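You operate a simulated robot arm through the tools that you are given. There is no shell and no other tool.

The job below is to be done with a simulated robot arm. You get a single attempt, and the scene is never put back.

JOB
Uncap the steel tank, fill it to the FILL line and seat the cap again.
Fine: rest the wide black cap on the tank top; the blue lever ends shut, the water within about 5 % of the line.

It is judged by the outcome, as a careful person would: the job done as asked, and still so three seconds after it is handed in. It fails if anything else is knocked over, pushed out of place, dropped, spilled or broken. A push-on lid holds only when it is set on centred and level and pressed home; a screw cap is set on level and turned clockwise until tight.

ROBOT AND FRAMES
A 6-joint arm with a two-finger gripper, fixed in place. Base frame: the origin is at the foot of the arm, x ahead of it, y to its left, z up. Lengths are in mm, angles in degrees, forces in N, time in s.
Its first joint turns from -166.0 to 166.0 degrees. Payload 1.71 kg.
The tool frame sits at the grasp point between the pads (the TCP): z along the fingers, y along the line on which they close. The tips reach 20 mm beyond it. The gripper opens to 96 mm. The gripper's body begins 113 mm behind the TCP.
Orientation is that of the tool frame in the base frame, as a unit quaternion [x, y, z, w]. With the fingers straight down and closing along the base's y, the tool's x points along the base's -x, its y along +y and its z along -z.

CONTROLS
- The arm moves only by the tool move_arm. Its argument "series" is one flat list of numbers, 7 for each row, row after row: the shift along the tool's x, y, z in mm, then the turn, a rotation vector about the tool's x, y, z in degrees, then the closure, from 0 (fully open) to 1 (shut). In form: [tx, ty, tz, rx, ry, rz, gripper, tx, ty, tz, rx, ry, rz, gripper, ...]. A call has 1 to 20 rows; each row shifts and turns the commanded pose from where the row before left it, along the tool's axes as they then stand. Each row takes 0.2 s and may step no farther than 50 mm and 8.6 degrees from the row before; otherwise, or with a gripper value out of range, the whole call is refused. Where a pose cannot be reached the arm comes as near as it can. A force on the tool above 60 N (or 10 N above the force at the start of the call, whichever is more), or a blocked arm, ends the call early, and 0.2 s more pass. Each finger travels about 45 mm/s and halts on what it meets, pressing with about 33 N; the grip force reading is that of the motor and also rises with nothing between the fingers. The clock runs only during rows and for 0.2 s after the last one: add rows that do not move to give the fingers time. It gives the time, the measured TCP pose, the force on the tool (base axes), the opening and the grip force at its end, in the units of the frame above (readings bear some noise), with the torque about the TCP (base axes, N m) and any sound that the robot's microphone picked up.
- Cameras (640 x 400 px; columns grow to the right, rows downward): "scene" is fixed at [221.3, -511.9, 1706.9]; the picture's right is [0.65, -0.76, 0.00], its down [-0.65, -0.55, -0.53] and it looks along [0.40, 0.34, -0.85] (base axes); focal length 214 px, centre (320, 200). "wrist" rides on the gripper at [66, 14, -145] in the tool frame; the picture's right is [-0.21, 0.98, 0.00], its down [-0.88, -0.18, -0.45] and it looks along [-0.44, -0.09, 0.90] (tool axes); focal length 275 px, centre (320, 200). There is no depth. A picture from a camera that has moved, and an enlarged one, comes with that camera's place and axes in the base frame and with its lens. The place of the scene camera against the robot may be out by one fixed shift of up to 18 mm in any direction.
- get_image(camera): a new picture of that camera. It takes no simulated time.
- raise_lower(by): slides the trunk up (or, below 0, down) by that many mm; the arm rides with it, the base frame stays. It gives what a move gives, with no picture.
- zoom(camera, box): a new picture of the part [left, top, right, bottom] of that camera's present view, enlarged. It takes no simulated time.
- hand_in(): hands the job in; it is judged then, once.

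Nothing tells you positions but the pictures and the camera data. Unless the task says otherwise, let go and move clear before handing in.

The tools are called after "Call:" by a JSON object that holds its "api" and its "payload". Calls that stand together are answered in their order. move_arm: Moves the arm, as the interface text tells. Its arguments: {"type":"object","properties":{"series":{"type":"array","items":{"type":"number"}}},"required":["series"]} The other tools are called the same way: raise_lower (by) slides the trunk up or down; get_image (camera) takes a picture; zoom (camera, box) takes an enlarged picture of a part of a camera's view; hand_in () hands the job in.

At the start:

```text
t: 0.0
tool_pos: [562.2, -26.5, 1401.1]
orientation: [0.0, 1.0, 0.0, -0.002]
ft_force: [0.1, -0.1, 0.3]
ft_torque: [-0.01, 0.02, -0.04]
opening: 95.9
finger_force: 0.0
trunk travel left (down, up): [-200.0, 190.0]
```

scene: 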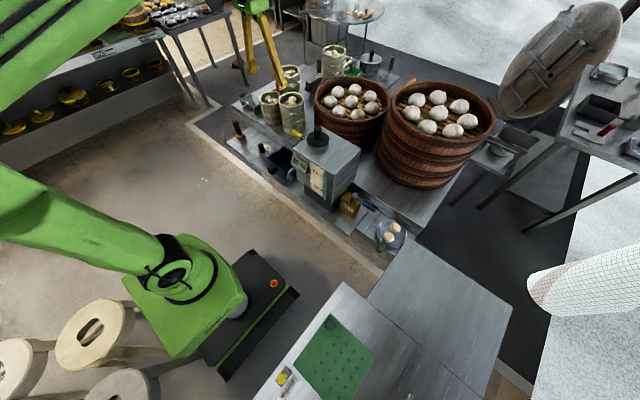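
wrist: 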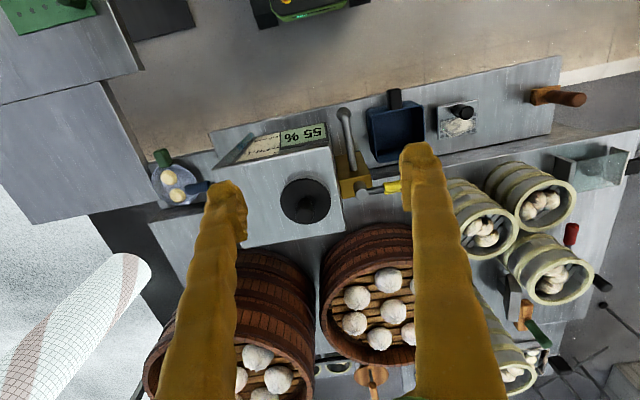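

I see a kitchen counter with a steel tank (black-knobbed cap, a "% " display), steamers and various tools. I'll look closer at the tank, its lever and its surroundings before moving.

Call:
{"api": "zoom", "payload": {"camera": "scene", "box": [220, 100, 420, 260]}}

Call:
{"api": "zoom", "payload": {"camera": "wrist", "box": [140, 80, 440, 260]}}

Call:
{"api": "zoom", "payload": {"camera": "scene", "box": [280, 120, 380, 220]}}

```text
2.50 times, centred on (320, 180) of scene
camera zoom: at [221.3, -511.9, 1706.9], right [0.65, -0.76, 0.0], down [-0.65, -0.55, -0.53], along [0.4, 0.34, -0.85], focal length 536 px, centre (320, 250)
```

zoom: 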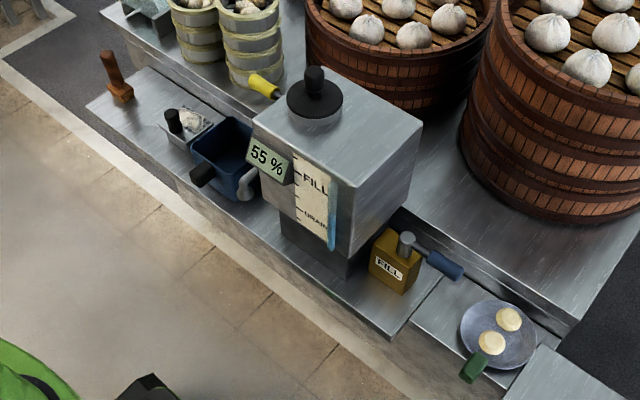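

```text
2.13 times, centred on (290, 170) of wrist
camera zoom: at [495.3, -11.9, 1548.0], right [0.21, 0.98, 0.0], down [0.88, -0.18, 0.44], along [0.43, -0.09, -0.9], focal length 587 px, centre (384, 264)
```

zoom: 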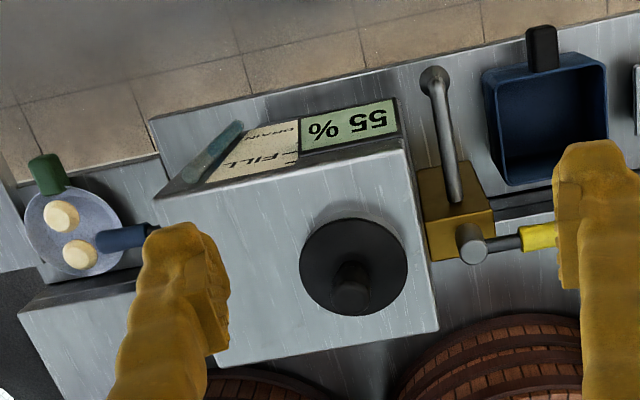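

```text
4.00 times, centred on (330, 170) of scene
camera zoom: at [221.3, -511.9, 1706.9], right [0.65, -0.76, 0.0], down [-0.65, -0.55, -0.53], along [0.4, 0.34, -0.85], focal length 858 px, centre (280, 320)
```

zoom: 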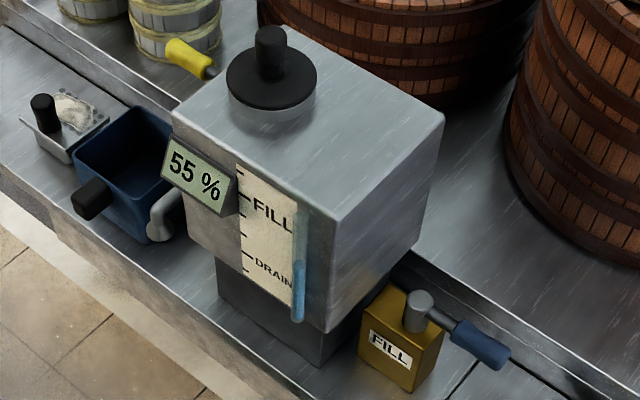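

The tank sits ahead with its front (gauge, 55 % display) facing the robot; blue FILL lever on its right (-y), yellow lever on its left (+y). I'll enlarge the gauge, the valves and the cap.

Call:
{"api": "zoom", "payload": {"camera": "scene", "box": [300, 150, 340, 205]}}

Call:
{"api": "zoom", "payload": {"camera": "scene", "box": [325, 180, 415, 250]}}

Call:
{"api": "zoom", "payload": {"camera": "wrist", "box": [210, 120, 350, 230]}}

Call:
{"api": "zoom", "payload": {"camera": "wrist", "box": [130, 120, 240, 230]}}

```text
7.27 times, centred on (320, 178) of scene
camera zoom: at [221.3, -511.9, 1706.9], right [0.65, -0.76, 0.0], down [-0.65, -0.55, -0.53], along [0.4, 0.34, -0.85], focal length 1560 px, centre (320, 364)
```

zoom: 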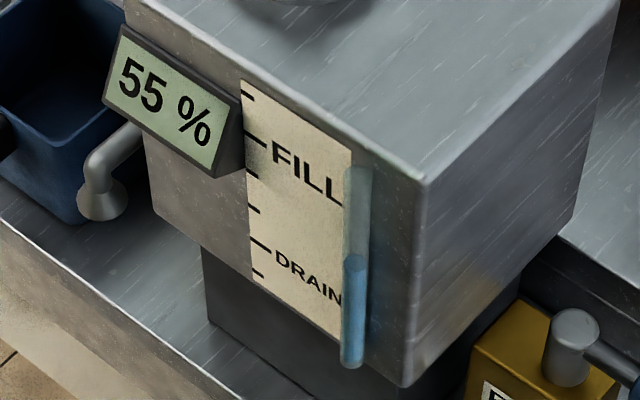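

```text
5.71 times, centred on (370, 215) of scene
camera zoom: at [221.3, -511.9, 1706.9], right [0.65, -0.76, 0.0], down [-0.65, -0.55, -0.53], along [0.4, 0.34, -0.85], focal length 1226 px, centre (34, 114)
```

zoom: 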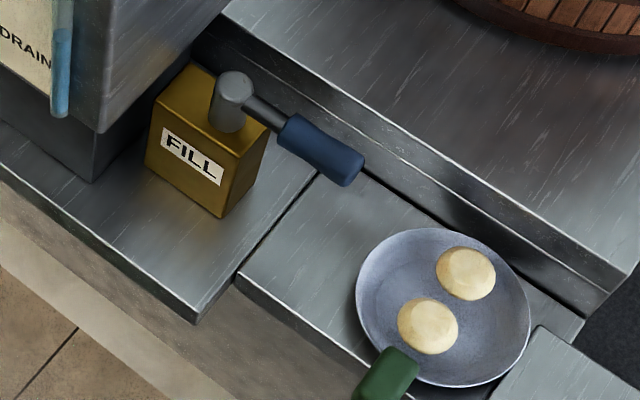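

```text
3.64 times, centred on (280, 175) of wrist
camera zoom: at [495.3, -11.9, 1548.0], right [0.21, 0.98, 0.0], down [0.88, -0.18, 0.44], along [0.43, -0.09, -0.9], focal length 1001 px, centre (466, 291)
```

zoom: 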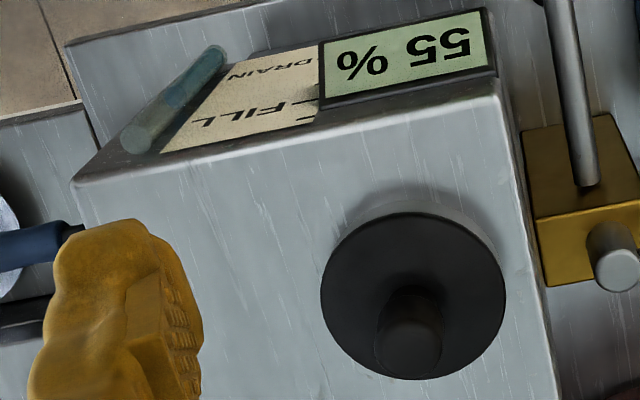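

```text
3.64 times, centred on (185, 175) of wrist
camera zoom: at [495.3, -11.9, 1548.0], right [0.21, 0.98, 0.0], down [0.88, -0.18, 0.44], along [0.43, -0.09, -0.9], focal length 1001 px, centre (811, 291)
```

zoom: 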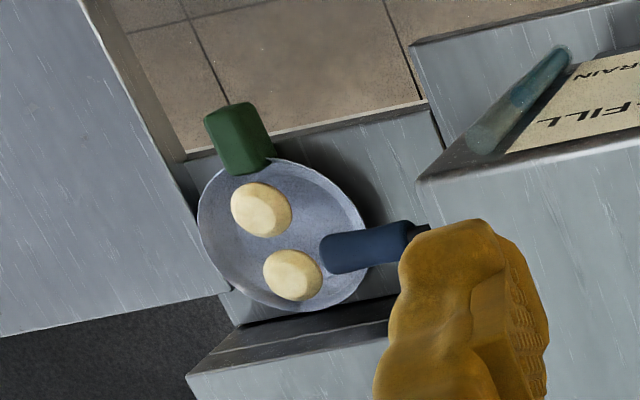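

The tank is roughly x 625–805, y −243…−22, top z≈1065, with the cap at about (705,−82). The blue lever pivots near (697,−304) and points along −y. I'll fly over to the right side for a better view of the FILL valve.

Call:
{"api": "move_arm", "payload": {"series": [0, -40, 20, 0, 0, 0, 0, 0, -40, 20, 0, 0, 0, 0, 0, -40, 20, 0, 0, 0, 0, 0, -40, 20, 0, 0, 0, 0, 0, -40, 20, 0, 0, 0, 0, 0, -40, 20, 0, 0, 0, 0, 0, -40, 20, 0, 0, 0, 0]}}

Call:
{"api": "get_image", "payload": {"camera": "wrist"}}

Call:
{"api": "get_image", "payload": {"camera": "scene"}}

```text
t: 1.6
tool_pos: [542.3, -309.5, 1269.5]
orientation: [0.0, 1.0, -0.001, 0.008]
ft_force: [-0.6, 0.0, 0.3]
ft_torque: [-0.04, -0.1, -0.01]
opening: 96.1
finger_force: 0.1
trunk travel left (down, up): [-200.0, 190.0]
```

```text
taken
camera wrist: at [473.7, -295.2, 1414.8], right [0.21, 0.98, 0.0], down [0.87, -0.18, 0.46], along [0.45, -0.09, -0.89], focal length 275 px, centre (320, 200)
```

wrist: 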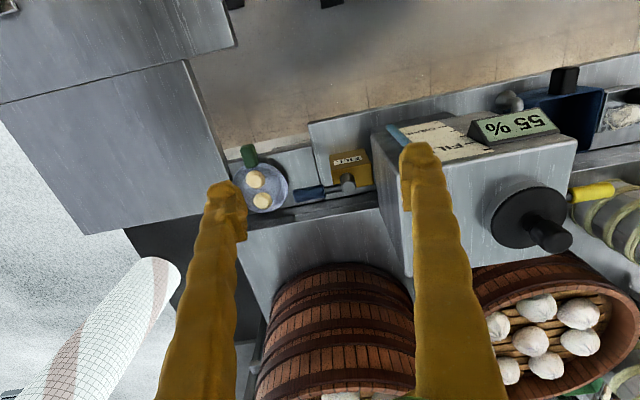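

```text
taken
```

scene: 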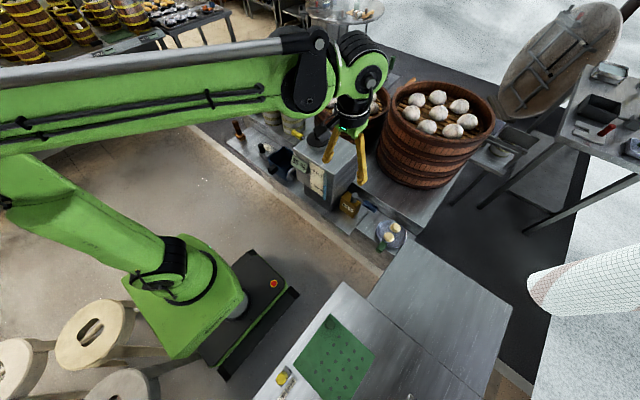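

The FILL valve is in view right of the tank, near the frying pan. I'll let the arm settle to check the tracking error, and zoom on the valve.

Call:
{"api": "move_arm", "payload": {"series": [0, 0, 0, 0, 0, 0, 0, 0, 0, 0, 0, 0, 0, 0]}}

Call:
{"api": "zoom", "payload": {"camera": "wrist", "box": [220, 120, 420, 250]}}

Call:
{"api": "zoom", "payload": {"camera": "wrist", "box": [380, 90, 600, 260]}}

```text
t: 2.2
tool_pos: [544.6, -308.9, 1269.5]
orientation: [0.001, 1.0, 0.001, 0.007]
ft_force: [-0.3, 0.3, 0.3]
ft_torque: [-0.04, -0.07, 0.04]
opening: 96.1
finger_force: 0.0
trunk travel left (down, up): [-200.0, 190.0]
```

```text
3.08 times, centred on (320, 185) of wrist
camera zoom: at [475.9, -294.7, 1414.3], right [0.21, 0.98, 0.0], down [0.87, -0.18, 0.46], along [0.45, -0.09, -0.89], focal length 847 px, centre (320, 246)
```

zoom: 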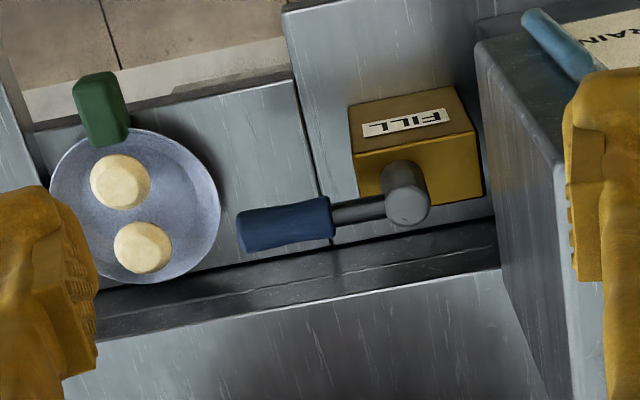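

```text
2.35 times, centred on (490, 175) of wrist
camera zoom: at [475.9, -294.7, 1414.3], right [0.21, 0.98, 0.0], down [0.87, -0.18, 0.46], along [0.45, -0.09, -0.89], focal length 648 px, centre (-80, 259)
```

zoom: 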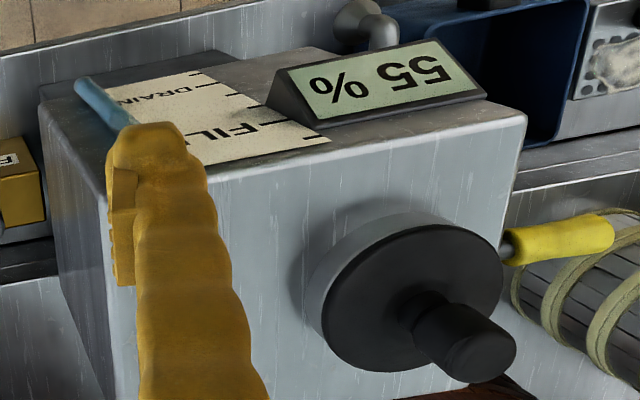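

The arm reads about 17 mm off in x from what I commanded. I'll wait a bit to see if it is slow settling.

Call:
{"api": "move_arm", "payload": {"series": [0, 0, 0, 0, 0, 0, 0, 0, 0, 0, 0, 0, 0, 0, 0, 0, 0, 0, 0, 0, 0, 0, 0, 0, 0, 0, 0, 0, 0, 0, 0, 0, 0, 0, 0]}}

Call:
{"api": "zoom", "payload": {"camera": "wrist", "box": [440, 90, 600, 190]}}

```text
t: 3.4
tool_pos: [545.7, -307.8, 1267.7]
orientation: [0.0, 1.0, -0.001, 0.006]
ft_force: [1.8, -0.2, 0.7]
ft_torque: [-0.01, 0.01, -0.01]
opening: 96.1
finger_force: 0.2
trunk travel left (down, up): [-200.0, 190.0]
```

```text
4.00 times, centred on (520, 140) of wrist
camera zoom: at [476.8, -295.0, 1413.9], right [0.21, 0.98, 0.0], down [0.87, -0.18, 0.46], along [0.45, -0.09, -0.89], focal length 1101 px, centre (-480, 440)
```

zoom: 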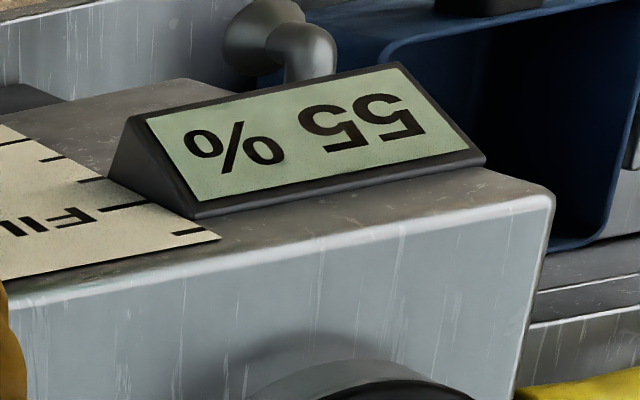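

Level holds steady at 55 %. The plate marks look evenly spaced (six marks, FILL the second from the top), which suggests FILL≈80 %; I'll verify against the sight tube. Next I'll move over the cap for a close look.

Call:
{"api": "move_arm", "payload": {"series": [-20, 32, 0, 0, 0, 0, 0, -20, 32, 0, 0, 0, 0, 0, -20, 32, 0, 0, 0, 0, 0, -20, 32, 0, 0, 0, 0, 0, -20, 32, 0, 0, 0, 0, 0, -20, 32, 0, 0, 0, 0, 0, -20, 32, 0, 0, 0, 0, 0, 0, 0, 0, 0, 0, 0, 0, 0, 0, 0, 0, 0, 0, 0]}}

Call:
{"api": "get_image", "payload": {"camera": "wrist"}}

Call:
{"api": "zoom", "payload": {"camera": "scene", "box": [260, 80, 400, 200]}}

```text
t: 5.4
tool_pos: [683.3, -80.5, 1266.7]
orientation: [0.0, 1.0, 0.0, 0.008]
ft_force: [-0.8, -0.4, 0.3]
ft_torque: [0.0, -0.03, 0.02]
opening: 96.2
finger_force: 0.1
trunk travel left (down, up): [-200.0, 190.0]
```

```text
taken
camera wrist: at [615.9, -66.5, 1412.5], right [0.21, 0.98, 0.0], down [0.87, -0.18, 0.46], along [0.45, -0.09, -0.89], focal length 275 px, centre (320, 200)
```

wrist: 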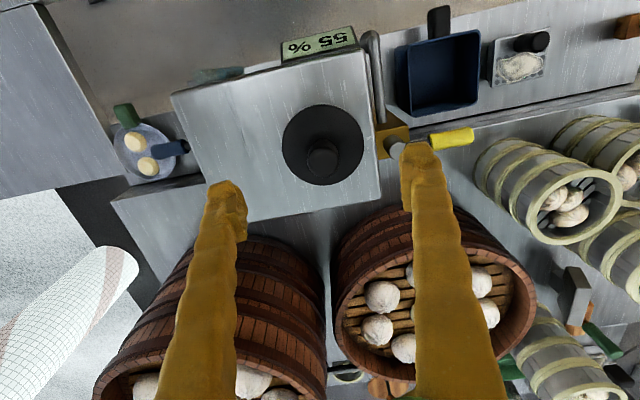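

```text
3.33 times, centred on (330, 140) of scene
camera zoom: at [221.3, -511.9, 1706.9], right [0.65, -0.76, 0.0], down [-0.65, -0.55, -0.53], along [0.4, 0.34, -0.85], focal length 715 px, centre (287, 400)
```

zoom: 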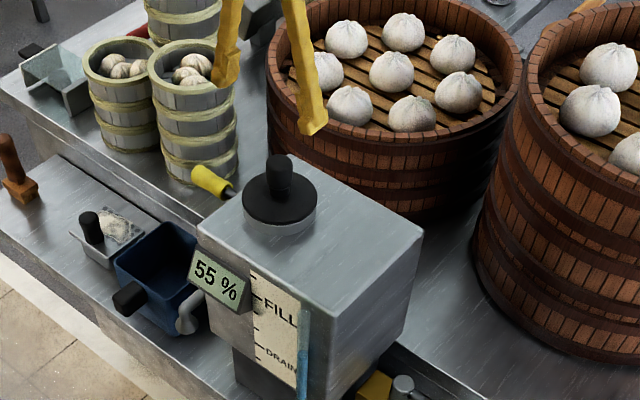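

The knob's axis works out at about (696,−79), disc top z≈1124, knob top z≈1170. I'll shift over it, come partway down and check alignment.

Call:
{"api": "move_arm", "payload": {"series": [-6, 0.5, 20, 0, 0, 0, 0, -6, 0.5, 20, 0, 0, 0, 0, 0, 0, 10, 0, 0, 0, 0, 0, 0, 0, 0, 0, 0, 0, 0, 0, 0, 0, 0, 0, 0]}}

Call:
{"api": "get_image", "payload": {"camera": "wrist"}}

Call:
{"api": "zoom", "payload": {"camera": "scene", "box": [280, 80, 370, 180]}}

```text
t: 6.6
tool_pos: [697.3, -79.9, 1220.5]
orientation: [0.0, 1.0, 0.0, 0.007]
ft_force: [-0.8, 0.0, 0.0]
ft_torque: [0.0, 0.0, -0.01]
opening: 95.9
finger_force: 0.0
trunk travel left (down, up): [-200.0, 190.0]
```

```text
taken
camera wrist: at [628.0, -65.8, 1366.3], right [0.21, 0.98, 0.0], down [0.87, -0.18, 0.46], along [0.45, -0.09, -0.89], focal length 275 px, centre (320, 200)
```

wrist: 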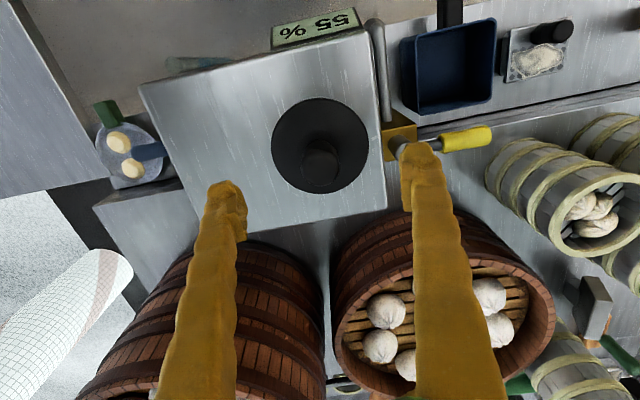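

```text
4.00 times, centred on (325, 130) of scene
camera zoom: at [221.3, -511.9, 1706.9], right [0.65, -0.76, 0.0], down [-0.65, -0.55, -0.53], along [0.4, 0.34, -0.85], focal length 858 px, centre (300, 480)
```

zoom: 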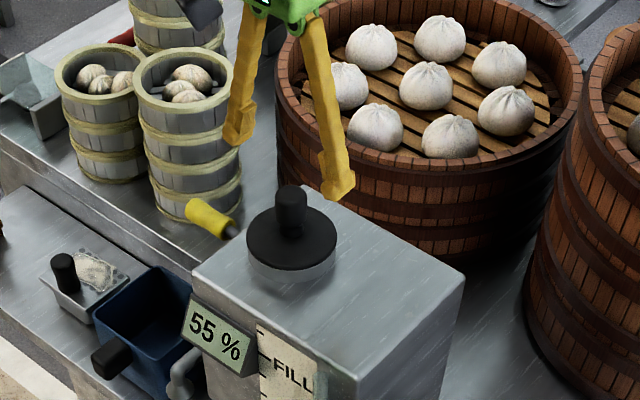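

Alignment looks nearly exact from the numbers; I'll zoom to confirm the knob top position and the finger clearance before descending.

Call:
{"api": "zoom", "payload": {"camera": "wrist", "box": [250, 80, 390, 210]}}

```text
3.08 times, centred on (320, 145) of wrist
camera zoom: at [628.0, -65.8, 1366.3], right [0.21, 0.98, 0.0], down [0.87, -0.18, 0.46], along [0.45, -0.09, -0.89], focal length 847 px, centre (320, 369)
```

zoom: 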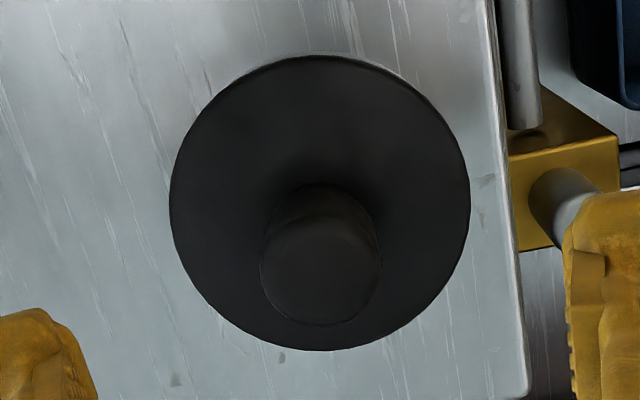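

Knob is centred (diameter ≈28 mm, top z≈1177). Descending to grasp height about 1154, still open.

Call:
{"api": "move_arm", "payload": {"series": [0, 0, 20, 0, 0, 0, 0, 0, 0, 20, 0, 0, 0, 0, 0, 0, 16, 0, 0, 0, 0, 0, 0, 9, 0, 0, 0, 0, 0, 0, 0, 0, 0, 0, 0, 0, 0, 0, 0, 0, 0, 0]}}

Call:
{"api": "get_image", "payload": {"camera": "wrist"}}

Call:
{"api": "zoom", "payload": {"camera": "scene", "box": [280, 100, 360, 170]}}

```text
t: 8.0
tool_pos: [696.1, -78.8, 1157.3]
orientation: [0.001, 1.0, 0.0, 0.007]
ft_force: [0.1, 0.5, 0.3]
ft_torque: [-0.03, -0.02, 0.02]
opening: 96.2
finger_force: 0.1
trunk travel left (down, up): [-200.0, 190.0]
```

```text
taken
camera wrist: at [627.4, -65.7, 1302.5], right [0.21, 0.98, 0.0], down [0.87, -0.18, 0.46], along [0.45, -0.09, -0.89], focal length 275 px, centre (320, 200)
```

wrist: 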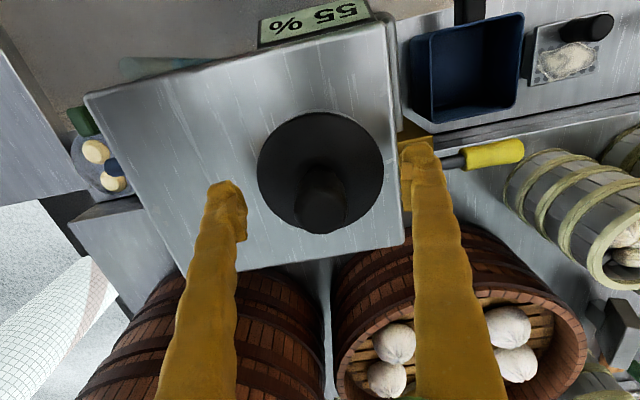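

```text
5.71 times, centred on (320, 135) of scene
camera zoom: at [221.3, -511.9, 1706.9], right [0.65, -0.76, 0.0], down [-0.65, -0.55, -0.53], along [0.4, 0.34, -0.85], focal length 1226 px, centre (320, 571)
```

zoom: 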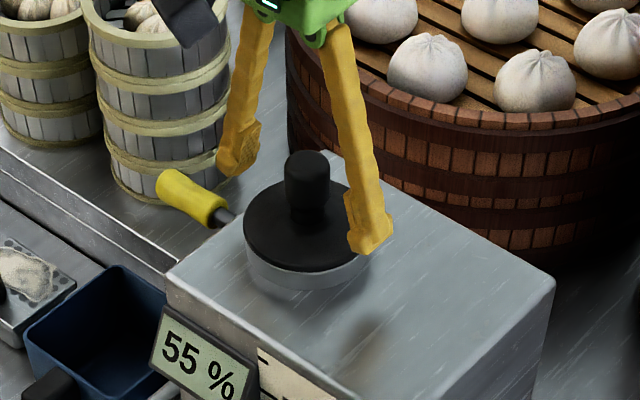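

The fingers straddle the knob with tips above the disc. Closing on the knob now.

Call:
{"api": "move_arm", "payload": {"series": [0, 0, 0, 0, 0, 0, 0.5, 0, 0, 0, 0, 0, 0, 0.6, 0, 0, 0, 0, 0, 0, 0.7, 0, 0, 0, 0, 0, 0, 0.8, 0, 0, 0, 0, 0, 0, 0.9, 0, 0, 0, 0, 0, 0, 0.9]}}

Call:
{"api": "zoom", "payload": {"camera": "scene", "box": [280, 100, 360, 170]}}

Call:
{"api": "get_image", "payload": {"camera": "wrist"}}

```text
t: 9.4
tool_pos: [696.2, -79.2, 1158.3]
orientation: [0.0, 1.0, 0.0, 0.007]
ft_force: [-1.1, -0.2, -0.2]
ft_torque: [-0.02, -0.03, -0.02]
opening: 26.9
finger_force: 33.1
trunk travel left (down, up): [-200.0, 190.0]
```

```text
5.71 times, centred on (320, 135) of scene
camera zoom: at [221.3, -511.9, 1706.9], right [0.65, -0.76, 0.0], down [-0.65, -0.55, -0.53], along [0.4, 0.34, -0.85], focal length 1226 px, centre (320, 571)
```

zoom: 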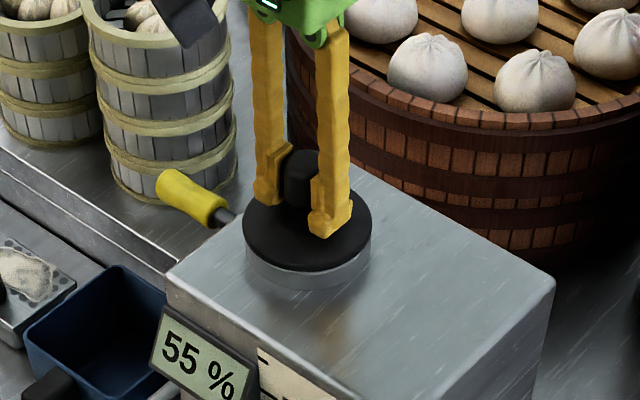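

```text
taken
camera wrist: at [627.4, -65.7, 1302.5], right [0.21, 0.98, 0.0], down [0.87, -0.18, 0.46], along [0.45, -0.09, -0.89], focal length 275 px, centre (320, 200)
```

wrist: 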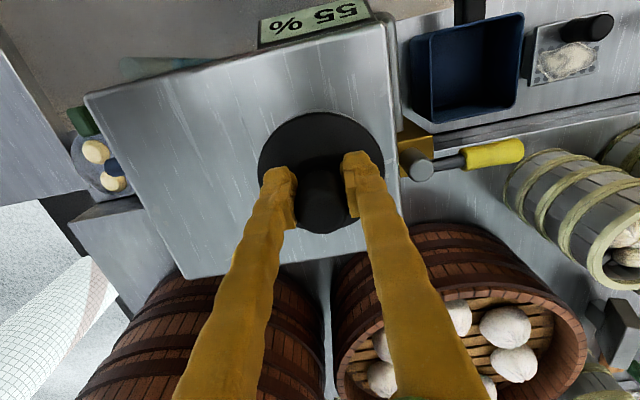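

Gripped at 26.9 mm. Lifting gently a few millimetres while watching the force.

Call:
{"api": "move_arm", "payload": {"series": [0, 0, -2, 0, 0, 0, 0.9, 0, 0, -2, 0, 0, 0, 0.9, 0, 0, 0, 0, 0, 0, 0.9]}}

Call:
{"api": "zoom", "payload": {"camera": "scene", "box": [280, 100, 360, 170]}}

```text
t: 10.2
tool_pos: [697.1, -79.8, 1161.0]
orientation: [-0.001, 1.0, 0.001, 0.007]
ft_force: [-0.4, -0.2, -1.1]
ft_torque: [0.02, -0.06, -0.01]
opening: 26.8
finger_force: 33.6
trunk travel left (down, up): [-200.0, 190.0]
```

```text
5.71 times, centred on (320, 135) of scene
camera zoom: at [221.3, -511.9, 1706.9], right [0.65, -0.76, 0.0], down [-0.65, -0.55, -0.53], along [0.4, 0.34, -0.85], focal length 1226 px, centre (320, 571)
```

zoom: 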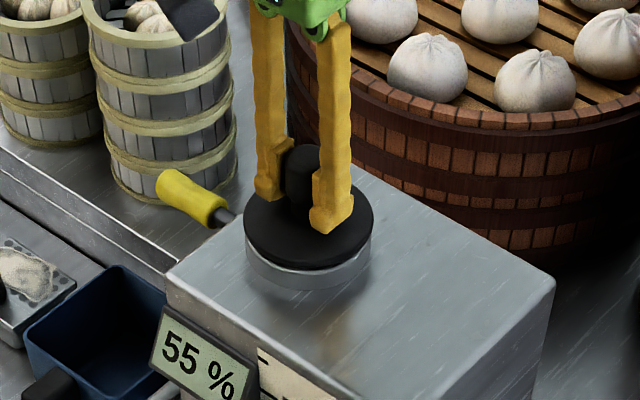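

The cap lifts freely (about 1 N). I'll raise it clear and look at its underside and the opening.

Call:
{"api": "move_arm", "payload": {"series": [0, 0, -8, 0, 0, 0, 0.9, 0, 0, -12, 0, 0, 0, 0.9, 0, 0, -15, 0, 0, 0, 0.9, 0, 0, -15, 0, 0, 0, 0.9, 0, 0, 0, 0, 0, 0, 0.9]}}

Call:
{"api": "zoom", "payload": {"camera": "scene", "box": [280, 90, 360, 170]}}

Call:
{"api": "get_image", "payload": {"camera": "wrist"}}

```text
t: 11.4
tool_pos: [696.1, -81.1, 1210.9]
orientation: [0.0, 1.0, 0.0, 0.007]
ft_force: [-0.6, -0.4, -1.2]
ft_torque: [0.01, -0.02, 0.01]
opening: 26.6
finger_force: 32.9
trunk travel left (down, up): [-200.0, 190.0]
```

```text
5.00 times, centred on (320, 130) of scene
camera zoom: at [221.3, -511.9, 1706.9], right [0.65, -0.76, 0.0], down [-0.65, -0.55, -0.53], along [0.4, 0.34, -0.85], focal length 1072 px, centre (320, 550)
```

zoom: 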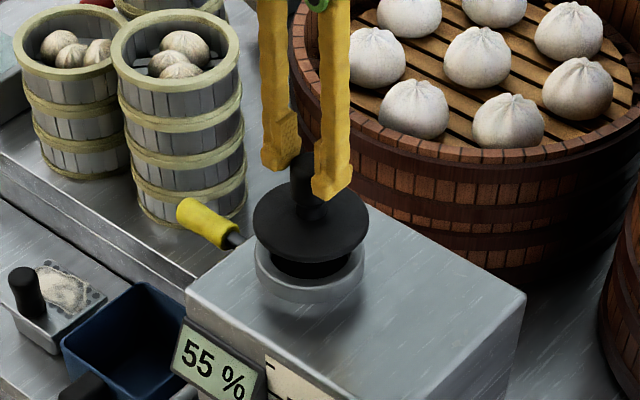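

```text
taken
camera wrist: at [628.5, -67.0, 1356.0], right [0.21, 0.98, 0.0], down [0.87, -0.18, 0.46], along [0.45, -0.09, -0.89], focal length 275 px, centre (320, 200)
```

wrist: 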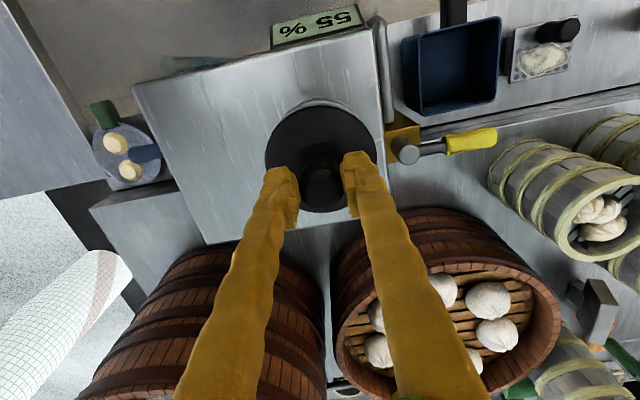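

The cap is off and about 52 mm up. The tank top (z≈1103) has free space at y −216…−128, so I'll carry the cap there, to about (690,−173), still high.

Call:
{"api": "move_arm", "payload": {"series": [1.5, -23, 0, 0, 0, 0, 0.9, 1.5, -23, 0, 0, 0, 0, 0.9, 1.5, -23, 0, 0, 0, 0, 0.9, 1.5, -23, 0, 0, 0, 0, 0.9, 0, 0, 0, 0, 0, 0, 0.9, 0, 0, 0, 0, 0, 0, 0.9]}}

Call:
{"api": "zoom", "payload": {"camera": "scene", "box": [280, 90, 380, 180]}}

Call:
{"api": "get_image", "payload": {"camera": "wrist"}}

```text
t: 12.8
tool_pos: [691.9, -171.5, 1209.3]
orientation: [0.0, 1.0, 0.0, 0.007]
ft_force: [-0.6, -0.6, -0.5]
ft_torque: [0.0, -0.01, 0.0]
opening: 26.7
finger_force: 32.5
trunk travel left (down, up): [-200.0, 190.0]
```

```text
4.44 times, centred on (330, 135) of scene
camera zoom: at [221.3, -511.9, 1706.9], right [0.65, -0.76, 0.0], down [-0.65, -0.55, -0.53], along [0.4, 0.34, -0.85], focal length 953 px, centre (276, 489)
```

zoom: 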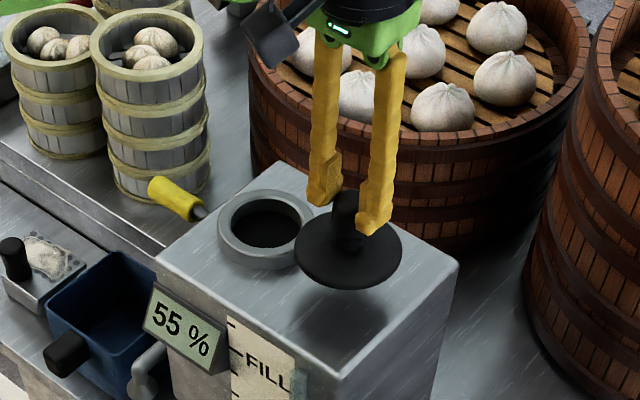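

```text
taken
camera wrist: at [623.4, -157.8, 1355.1], right [0.21, 0.98, 0.0], down [0.87, -0.18, 0.46], along [0.45, -0.09, -0.89], focal length 275 px, centre (320, 200)
```

wrist: 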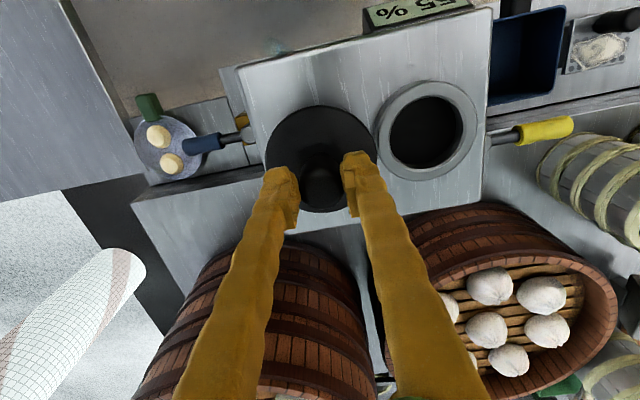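

The neck ring is ~87 mm across, hole ~65 mm. I'll shift the cap slightly (to ≈(677,−174)) for clearance from the ring, and lower to just above the surface.

Call:
{"api": "move_arm", "payload": {"series": [7.5, -1, 0, 0, 0, 0, 0.9, 7.5, -1, 0, 0, 0, 0, 0.9, 0, 0, 15, 0, 0, 0, 0.9, 0, 0, 15, 0, 0, 0, 0.9, 0, 0, 10, 0, 0, 0, 0.9, 0, 0, 8, 0, 0, 0, 0.9, 0, 0, 0, 0, 0, 0, 0.9, 0, 0, 0, 0, 0, 0, 0.9]}}

Call:
{"api": "zoom", "payload": {"camera": "scene", "box": [280, 110, 380, 190]}}

Call:
{"api": "get_image", "payload": {"camera": "wrist"}}

```text
t: 14.6
tool_pos: [673.8, -172.9, 1162.5]
orientation: [0.001, 1.0, 0.001, 0.007]
ft_force: [-2.3, -1.4, 25.9]
ft_torque: [-0.01, -0.16, -0.04]
opening: 26.9
finger_force: 33.4
trunk travel left (down, up): [-200.0, 190.0]
```

```text
5.00 times, centred on (330, 150) of scene
camera zoom: at [221.3, -511.9, 1706.9], right [0.65, -0.76, 0.0], down [-0.65, -0.55, -0.53], along [0.4, 0.34, -0.85], focal length 1072 px, centre (270, 450)
```

zoom: 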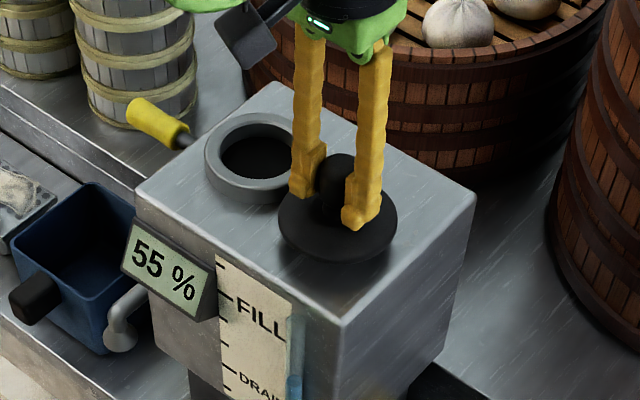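

```text
taken
camera wrist: at [605.2, -159.6, 1308.3], right [0.21, 0.98, 0.0], down [0.87, -0.18, 0.46], along [0.45, -0.09, -0.89], focal length 275 px, centre (320, 200)
```

wrist: 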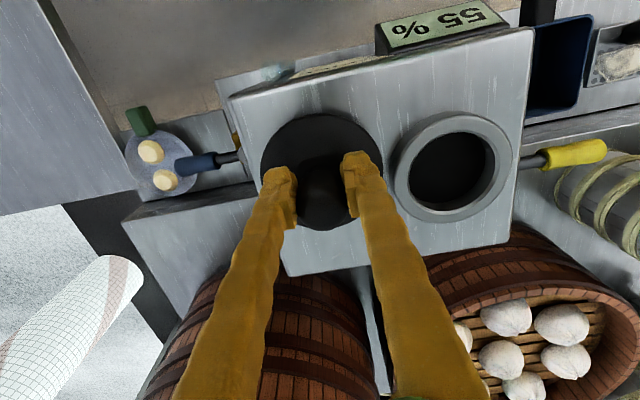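

The cap touched the tank top (26 N) — it stands on its plug there. I'll ease the pressure and open the fingers.

Call:
{"api": "move_arm", "payload": {"series": [0, 0, -1.2, 0, 0, 0, 0.9, 0, 0, 0, 0, 0, 0, 0.9, 0, 0, 0, 0, 0, 0, 0.7, 0, 0, 0, 0, 0, 0, 0.6, 0, 0, 0, 0, 0, 0, 0.5, 0, 0, 0, 0, 0, 0, 0.3, 0, 0, 0, 0, 0, 0, 0.3]}}

Call:
{"api": "zoom", "payload": {"camera": "scene", "box": [280, 110, 380, 190]}}

Call:
{"api": "get_image", "payload": {"camera": "wrist"}}

```text
t: 16.2
tool_pos: [675.1, -173.2, 1163.2]
orientation: [0.001, 1.0, 0.0, 0.007]
ft_force: [0.1, -0.1, 0.2]
ft_torque: [-0.02, 0.01, -0.02]
opening: 67.0
finger_force: 0.1
trunk travel left (down, up): [-200.0, 190.0]
```

```text
5.00 times, centred on (330, 150) of scene
camera zoom: at [221.3, -511.9, 1706.9], right [0.65, -0.76, 0.0], down [-0.65, -0.55, -0.53], along [0.4, 0.34, -0.85], focal length 1072 px, centre (270, 450)
```

zoom: 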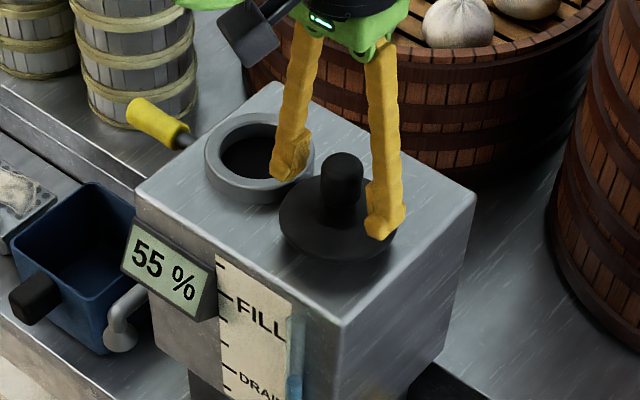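

```text
taken
camera wrist: at [606.9, -159.9, 1308.7], right [0.21, 0.98, 0.0], down [0.87, -0.18, 0.46], along [0.45, -0.09, -0.89], focal length 275 px, centre (320, 200)
```

wrist: 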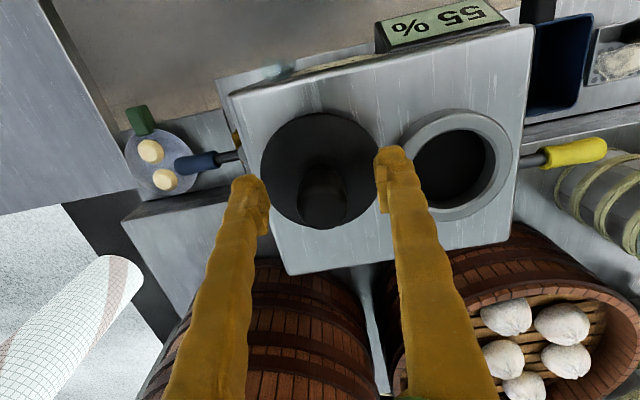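

The cap stands level on the tank top beside the open neck. I'll back off upward, then move out over the FILL valve side for a careful look at the lever.

Call:
{"api": "move_arm", "payload": {"series": [0, 0, -15, 0, 0, 0, 0.3, 0, 0, -30, 0, 0, 0, 0.2, 0, 0, -30, 0, 0, 0, 0.1, 0, -35, 0, 0, 0, 0, 0, 0, -45, 0, 0, 0, 0, 0, 0, -45, 0, 0, 0, 0, 0, 0, -40, 0, 0, 0, 0, 0, 0, 0, 0, 0, 0, 0, 0, 0, 0, 0, 0, 0, 0, 0]}}

Call:
{"api": "get_image", "payload": {"camera": "wrist"}}

Call:
{"api": "zoom", "payload": {"camera": "scene", "box": [280, 100, 420, 250]}}

```text
t: 18.2
tool_pos: [675.7, -342.1, 1237.1]
orientation: [0.0, 1.0, -0.001, 0.007]
ft_force: [-0.4, 0.6, 0.6]
ft_torque: [0.03, -0.02, -0.03]
opening: 95.9
finger_force: 0.1
trunk travel left (down, up): [-200.0, 190.0]
```

```text
taken
camera wrist: at [609.0, -329.4, 1382.8], right [0.21, 0.98, 0.0], down [0.87, -0.18, 0.46], along [0.45, -0.09, -0.89], focal length 275 px, centre (320, 200)
```

wrist: 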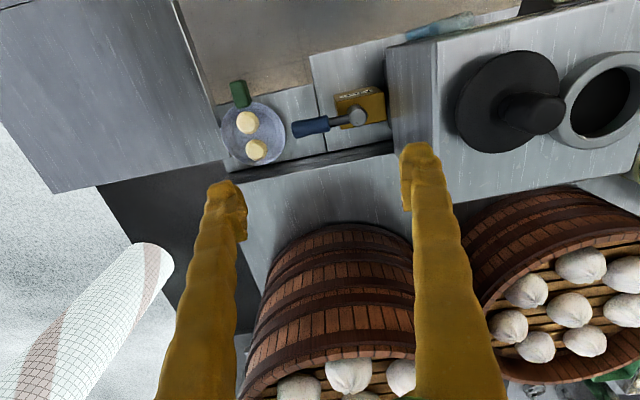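

```text
2.67 times, centred on (350, 175) of scene
camera zoom: at [221.3, -511.9, 1706.9], right [0.65, -0.76, 0.0], down [-0.65, -0.55, -0.53], along [0.4, 0.34, -0.85], focal length 572 px, centre (240, 267)
```

zoom: 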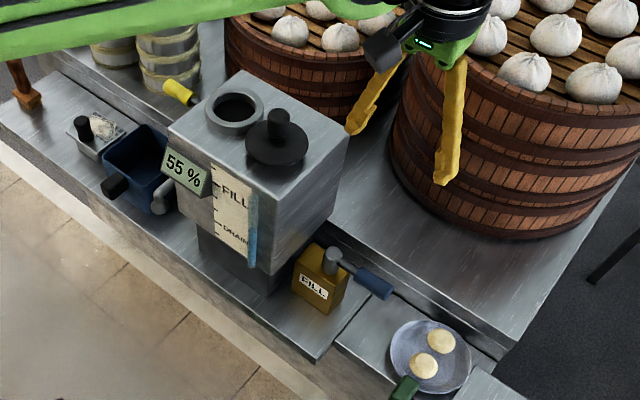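

Call:
{"api": "zoom", "payload": {"camera": "wrist", "box": [230, 60, 410, 180]}}

Call:
{"api": "zoom", "payload": {"camera": "wrist", "box": [380, 0, 640, 160]}}

```text
3.33 times, centred on (320, 120) of wrist
camera zoom: at [609.0, -329.4, 1382.8], right [0.21, 0.98, 0.0], down [0.87, -0.18, 0.46], along [0.45, -0.09, -0.89], focal length 918 px, centre (320, 467)
```

zoom: 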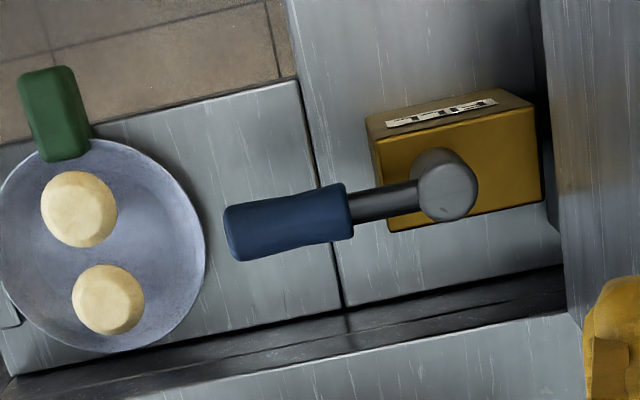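

```text
2.46 times, centred on (510, 80) of wrist
camera zoom: at [609.0, -329.4, 1382.8], right [0.21, 0.98, 0.0], down [0.87, -0.18, 0.46], along [0.45, -0.09, -0.89], focal length 678 px, centre (-148, 495)
```

zoom: 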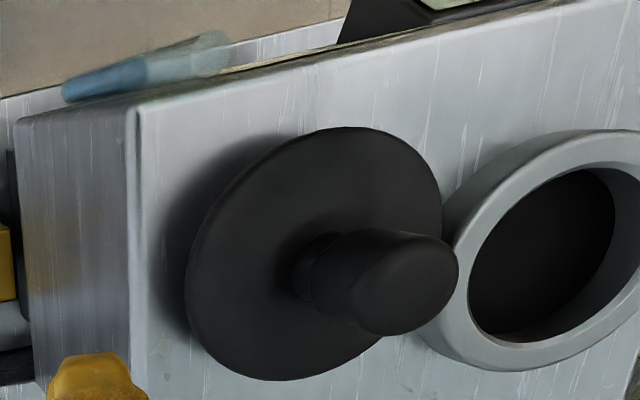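

I locate the lever pivot near (702,−284), blue handle spanning y −333…−393 at z≈930, counter z≈868, back shelf edge x≈772. I'll rotate the tool −90° so that the fingers close along x (camera ends up on the −y side), staying high.

Call:
{"api": "move_arm", "payload": {"series": [0, 0, 0, 0, 0, -8, 0, 0, 0, 0, 0, 0, -8.2, 0.1, 0, 0, 0, 0, 0, -8.2, 0.2, 0, 0, 0, 0, 0, -8.2, 0.3, 0, 0, 0, 0, 0, -8.2, 0.35, 0, 0, 0, 0, 0, -8.2, 0.35, 0, 0, 0, 0, 0, -8.2, 0.35, 0, 0, 0, 0, 0, -8.2, 0.35, 0, 0, 0, 0, 0, -8.2, 0.35, 0, 0, 0, 0, 0, -8.2, 0.35, 0, 0, 0, 0, 0, -8.2, 0.35, 0, 0, 0, 0, 0, 0, 0.35, 0, 0, 0, 0, 0, 0, 0.35]}}

Call:
{"api": "get_image", "payload": {"camera": "wrist"}}

Call:
{"api": "get_image", "payload": {"camera": "scene"}}

```text
t: 21.0
tool_pos: [673.8, -337.9, 1239.1]
orientation: [-0.707, 0.707, -0.005, 0.005]
ft_force: [0.4, 0.2, 0.0]
ft_torque: [0.04, 0.03, -0.03]
opening: 62.4
finger_force: 0.0
trunk travel left (down, up): [-200.0, 190.0]
```

```text
taken
camera wrist: at [657.1, -405.1, 1384.3], right [-0.98, 0.21, -0.01], down [0.18, 0.88, 0.45], along [0.1, 0.43, -0.89], focal length 275 px, centre (320, 200)
```

wrist: 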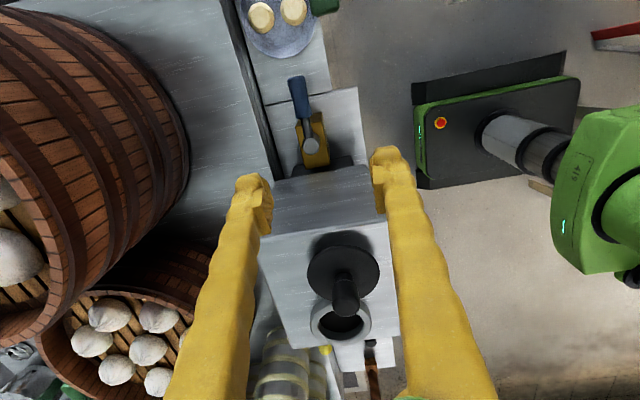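

```text
taken
```

scene: 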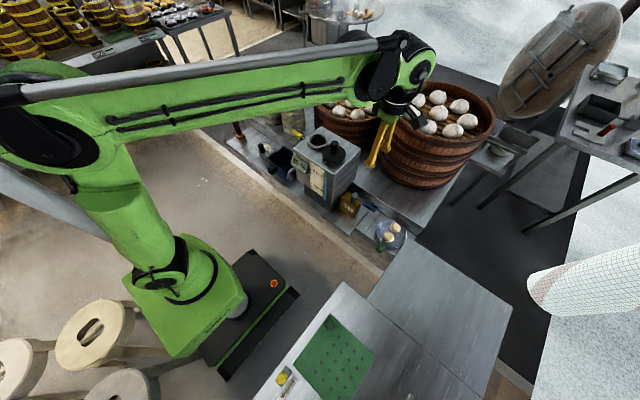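

Call:
{"api": "zoom", "payload": {"camera": "wrist", "box": [240, 50, 380, 180]}}

```text
3.08 times, centred on (310, 115) of wrist
camera zoom: at [657.1, -405.1, 1384.3], right [-0.98, 0.21, -0.01], down [0.18, 0.88, 0.45], along [0.1, 0.43, -0.89], focal length 847 px, centre (351, 462)
```

zoom: 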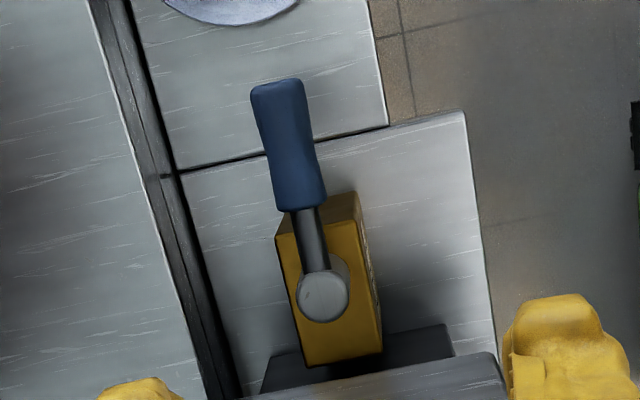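

Lever handle centre is about (702,−364,930). I'll move over it and come down partway to about z≈1080, then check.

Call:
{"api": "move_arm", "payload": {"series": [9, -9, 0, 0, 0, 0, 0.35, 9, -9, 0, 0, 0, 0, 0.35, 8, -10, 0, 0, 0, 0, 0.35, 0, 0, 35, 0, 0, 0, 0.35, 0, 0, 40, 0, 0, 0, 0.35, 0, 0, 40, 0, 0, 0, 0.35, 0, 0, 35, 0, 0, 0, 0.35, 0, 0, 10, 0, 0, 0, 0.35, 0, 0, 0, 0, 0, 0, 0.35, 0, 0, 0, 0, 0, 0, 0.35]}}

Call:
{"api": "get_image", "payload": {"camera": "wrist"}}

Call:
{"api": "get_image", "payload": {"camera": "scene"}}

```text
t: 23.2
tool_pos: [705.5, -364.5, 1079.1]
orientation: [-0.707, 0.707, -0.005, 0.005]
ft_force: [-0.3, -0.1, 0.0]
ft_torque: [0.01, 0.02, 0.0]
opening: 62.5
finger_force: 0.1
trunk travel left (down, up): [-200.0, 190.0]
```

```text
taken
camera wrist: at [688.7, -431.0, 1225.7], right [-0.98, 0.21, -0.01], down [0.18, 0.88, 0.45], along [0.1, 0.43, -0.89], focal length 275 px, centre (320, 200)
```

wrist: 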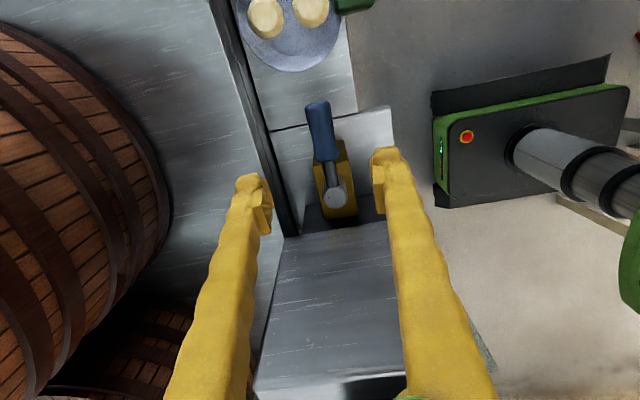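

```text
taken
```

scene: 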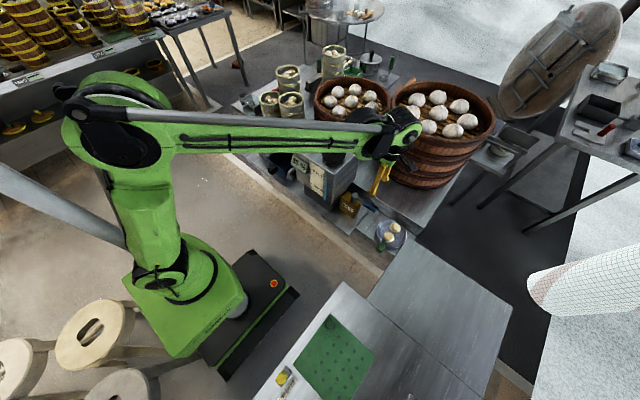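

Call:
{"api": "zoom", "payload": {"camera": "scene", "box": [280, 90, 420, 230]}}

Call:
{"api": "zoom", "payload": {"camera": "wrist", "box": [250, 80, 400, 230]}}

```text
2.86 times, centred on (350, 160) of scene
camera zoom: at [221.3, -511.9, 1706.9], right [0.65, -0.76, 0.0], down [-0.65, -0.55, -0.53], along [0.4, 0.34, -0.85], focal length 613 px, centre (234, 314)
```

zoom: 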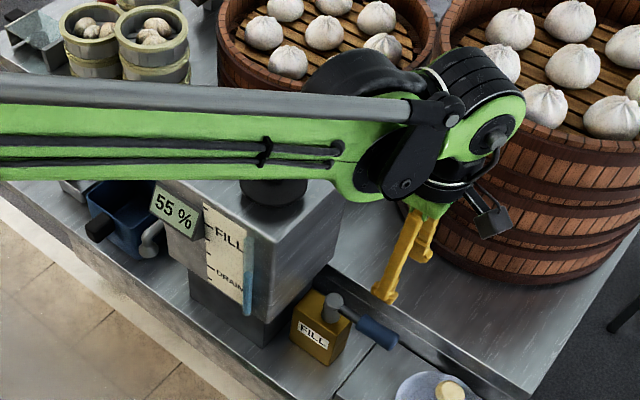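

```text
2.67 times, centred on (325, 155) of wrist
camera zoom: at [688.7, -431.0, 1225.7], right [-0.98, 0.21, -0.01], down [0.18, 0.88, 0.45], along [0.1, 0.43, -0.89], focal length 734 px, centre (307, 320)
```

zoom: 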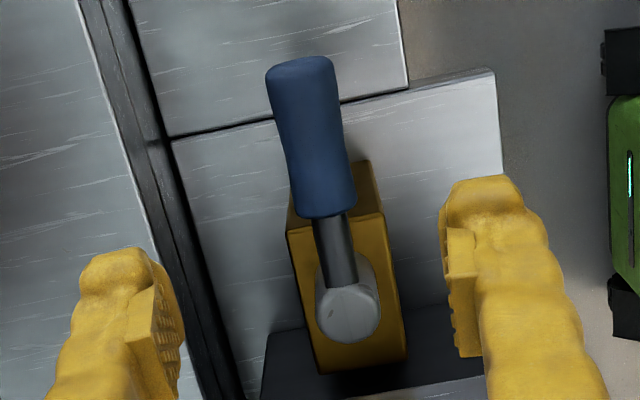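

Handle centre confirmed at about (702,−365). Forearm clearance to the tank and cap looks adequate. Lowering to about z 960 with fingers open around the handle.

Call:
{"api": "move_arm", "payload": {"series": [0.5, 3, 30, 0, 0, 0, 0.35, 0, 0, 35, 0, 0, 0, 0.35, 0, 0, 30, 0, 0, 0, 0.35, 0, 0, 24, 0, 0, 0, 0.35, 0, 0, 0, 0, 0, 0, 0.35, 0, 0, 0, 0, 0, 0, 0.35]}}

Call:
{"api": "get_image", "payload": {"camera": "wrist"}}

Call:
{"api": "zoom", "payload": {"camera": "scene", "box": [280, 90, 420, 230]}}

```text
t: 24.6
tool_pos: [702.3, -366.6, 960.6]
orientation: [-0.706, 0.708, -0.006, 0.005]
ft_force: [0.1, -0.2, -0.2]
ft_torque: [0.01, -0.04, 0.02]
opening: 62.3
finger_force: 0.0
trunk travel left (down, up): [-200.0, 190.0]
```

```text
taken
camera wrist: at [685.3, -432.9, 1106.4], right [-0.98, 0.21, -0.01], down [0.18, 0.88, 0.45], along [0.1, 0.43, -0.89], focal length 275 px, centre (320, 200)
```

wrist: 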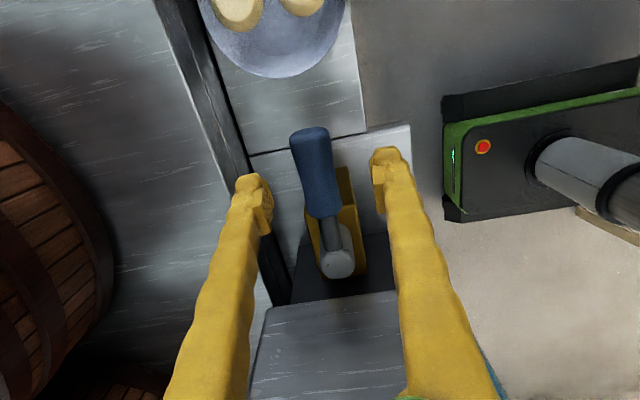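

```text
2.86 times, centred on (350, 160) of scene
camera zoom: at [221.3, -511.9, 1706.9], right [0.65, -0.76, 0.0], down [-0.65, -0.55, -0.53], along [0.4, 0.34, -0.85], focal length 613 px, centre (234, 314)
```

zoom: 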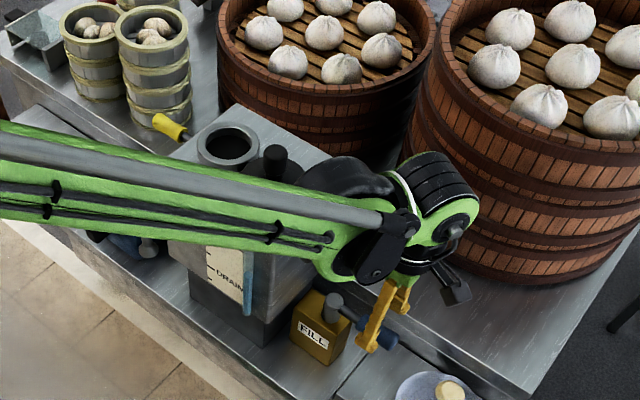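

Fingers are centred over the handle. Lowering the last 30 mm.

Call:
{"api": "move_arm", "payload": {"series": [0, 0, 15, 0, 0, 0, 0.35, 0, 0, 15, 0, 0, 0, 0.35, 0, 0, 0, 0, 0, 0, 0.35, 0, 0, 0, 0, 0, 0, 0.35]}}

Call:
{"api": "get_image", "payload": {"camera": "wrist"}}

Call:
{"api": "zoom", "payload": {"camera": "scene", "box": [320, 150, 420, 230]}}

```text
t: 25.6
tool_pos: [702.5, -366.4, 929.9]
orientation: [-0.707, 0.707, -0.005, 0.005]
ft_force: [-0.2, 0.4, 0.0]
ft_torque: [-0.03, 0.02, 0.01]
opening: 62.5
finger_force: 0.1
trunk travel left (down, up): [-200.0, 190.0]
```

```text
taken
camera wrist: at [685.7, -432.1, 1076.1], right [-0.98, 0.21, -0.01], down [0.18, 0.88, 0.45], along [0.1, 0.43, -0.89], focal length 275 px, centre (320, 200)
```

wrist: 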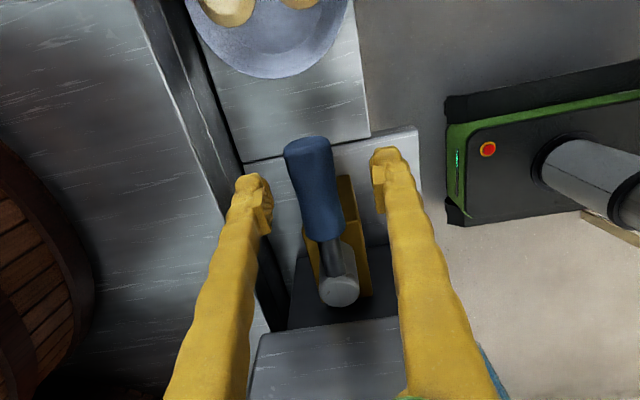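

```text
5.00 times, centred on (370, 190) of scene
camera zoom: at [221.3, -511.9, 1706.9], right [0.65, -0.76, 0.0], down [-0.65, -0.55, -0.53], along [0.4, 0.34, -0.85], focal length 1072 px, centre (70, 250)
```

zoom: 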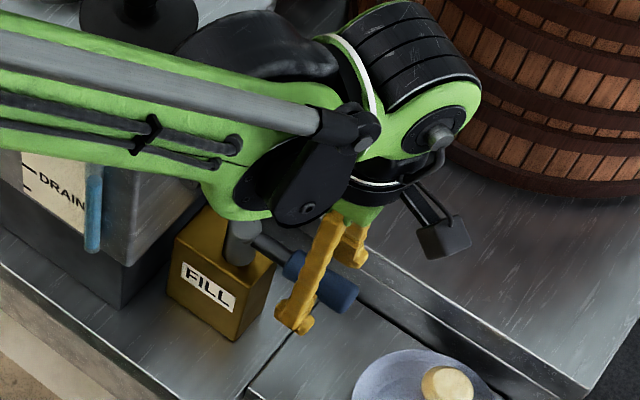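

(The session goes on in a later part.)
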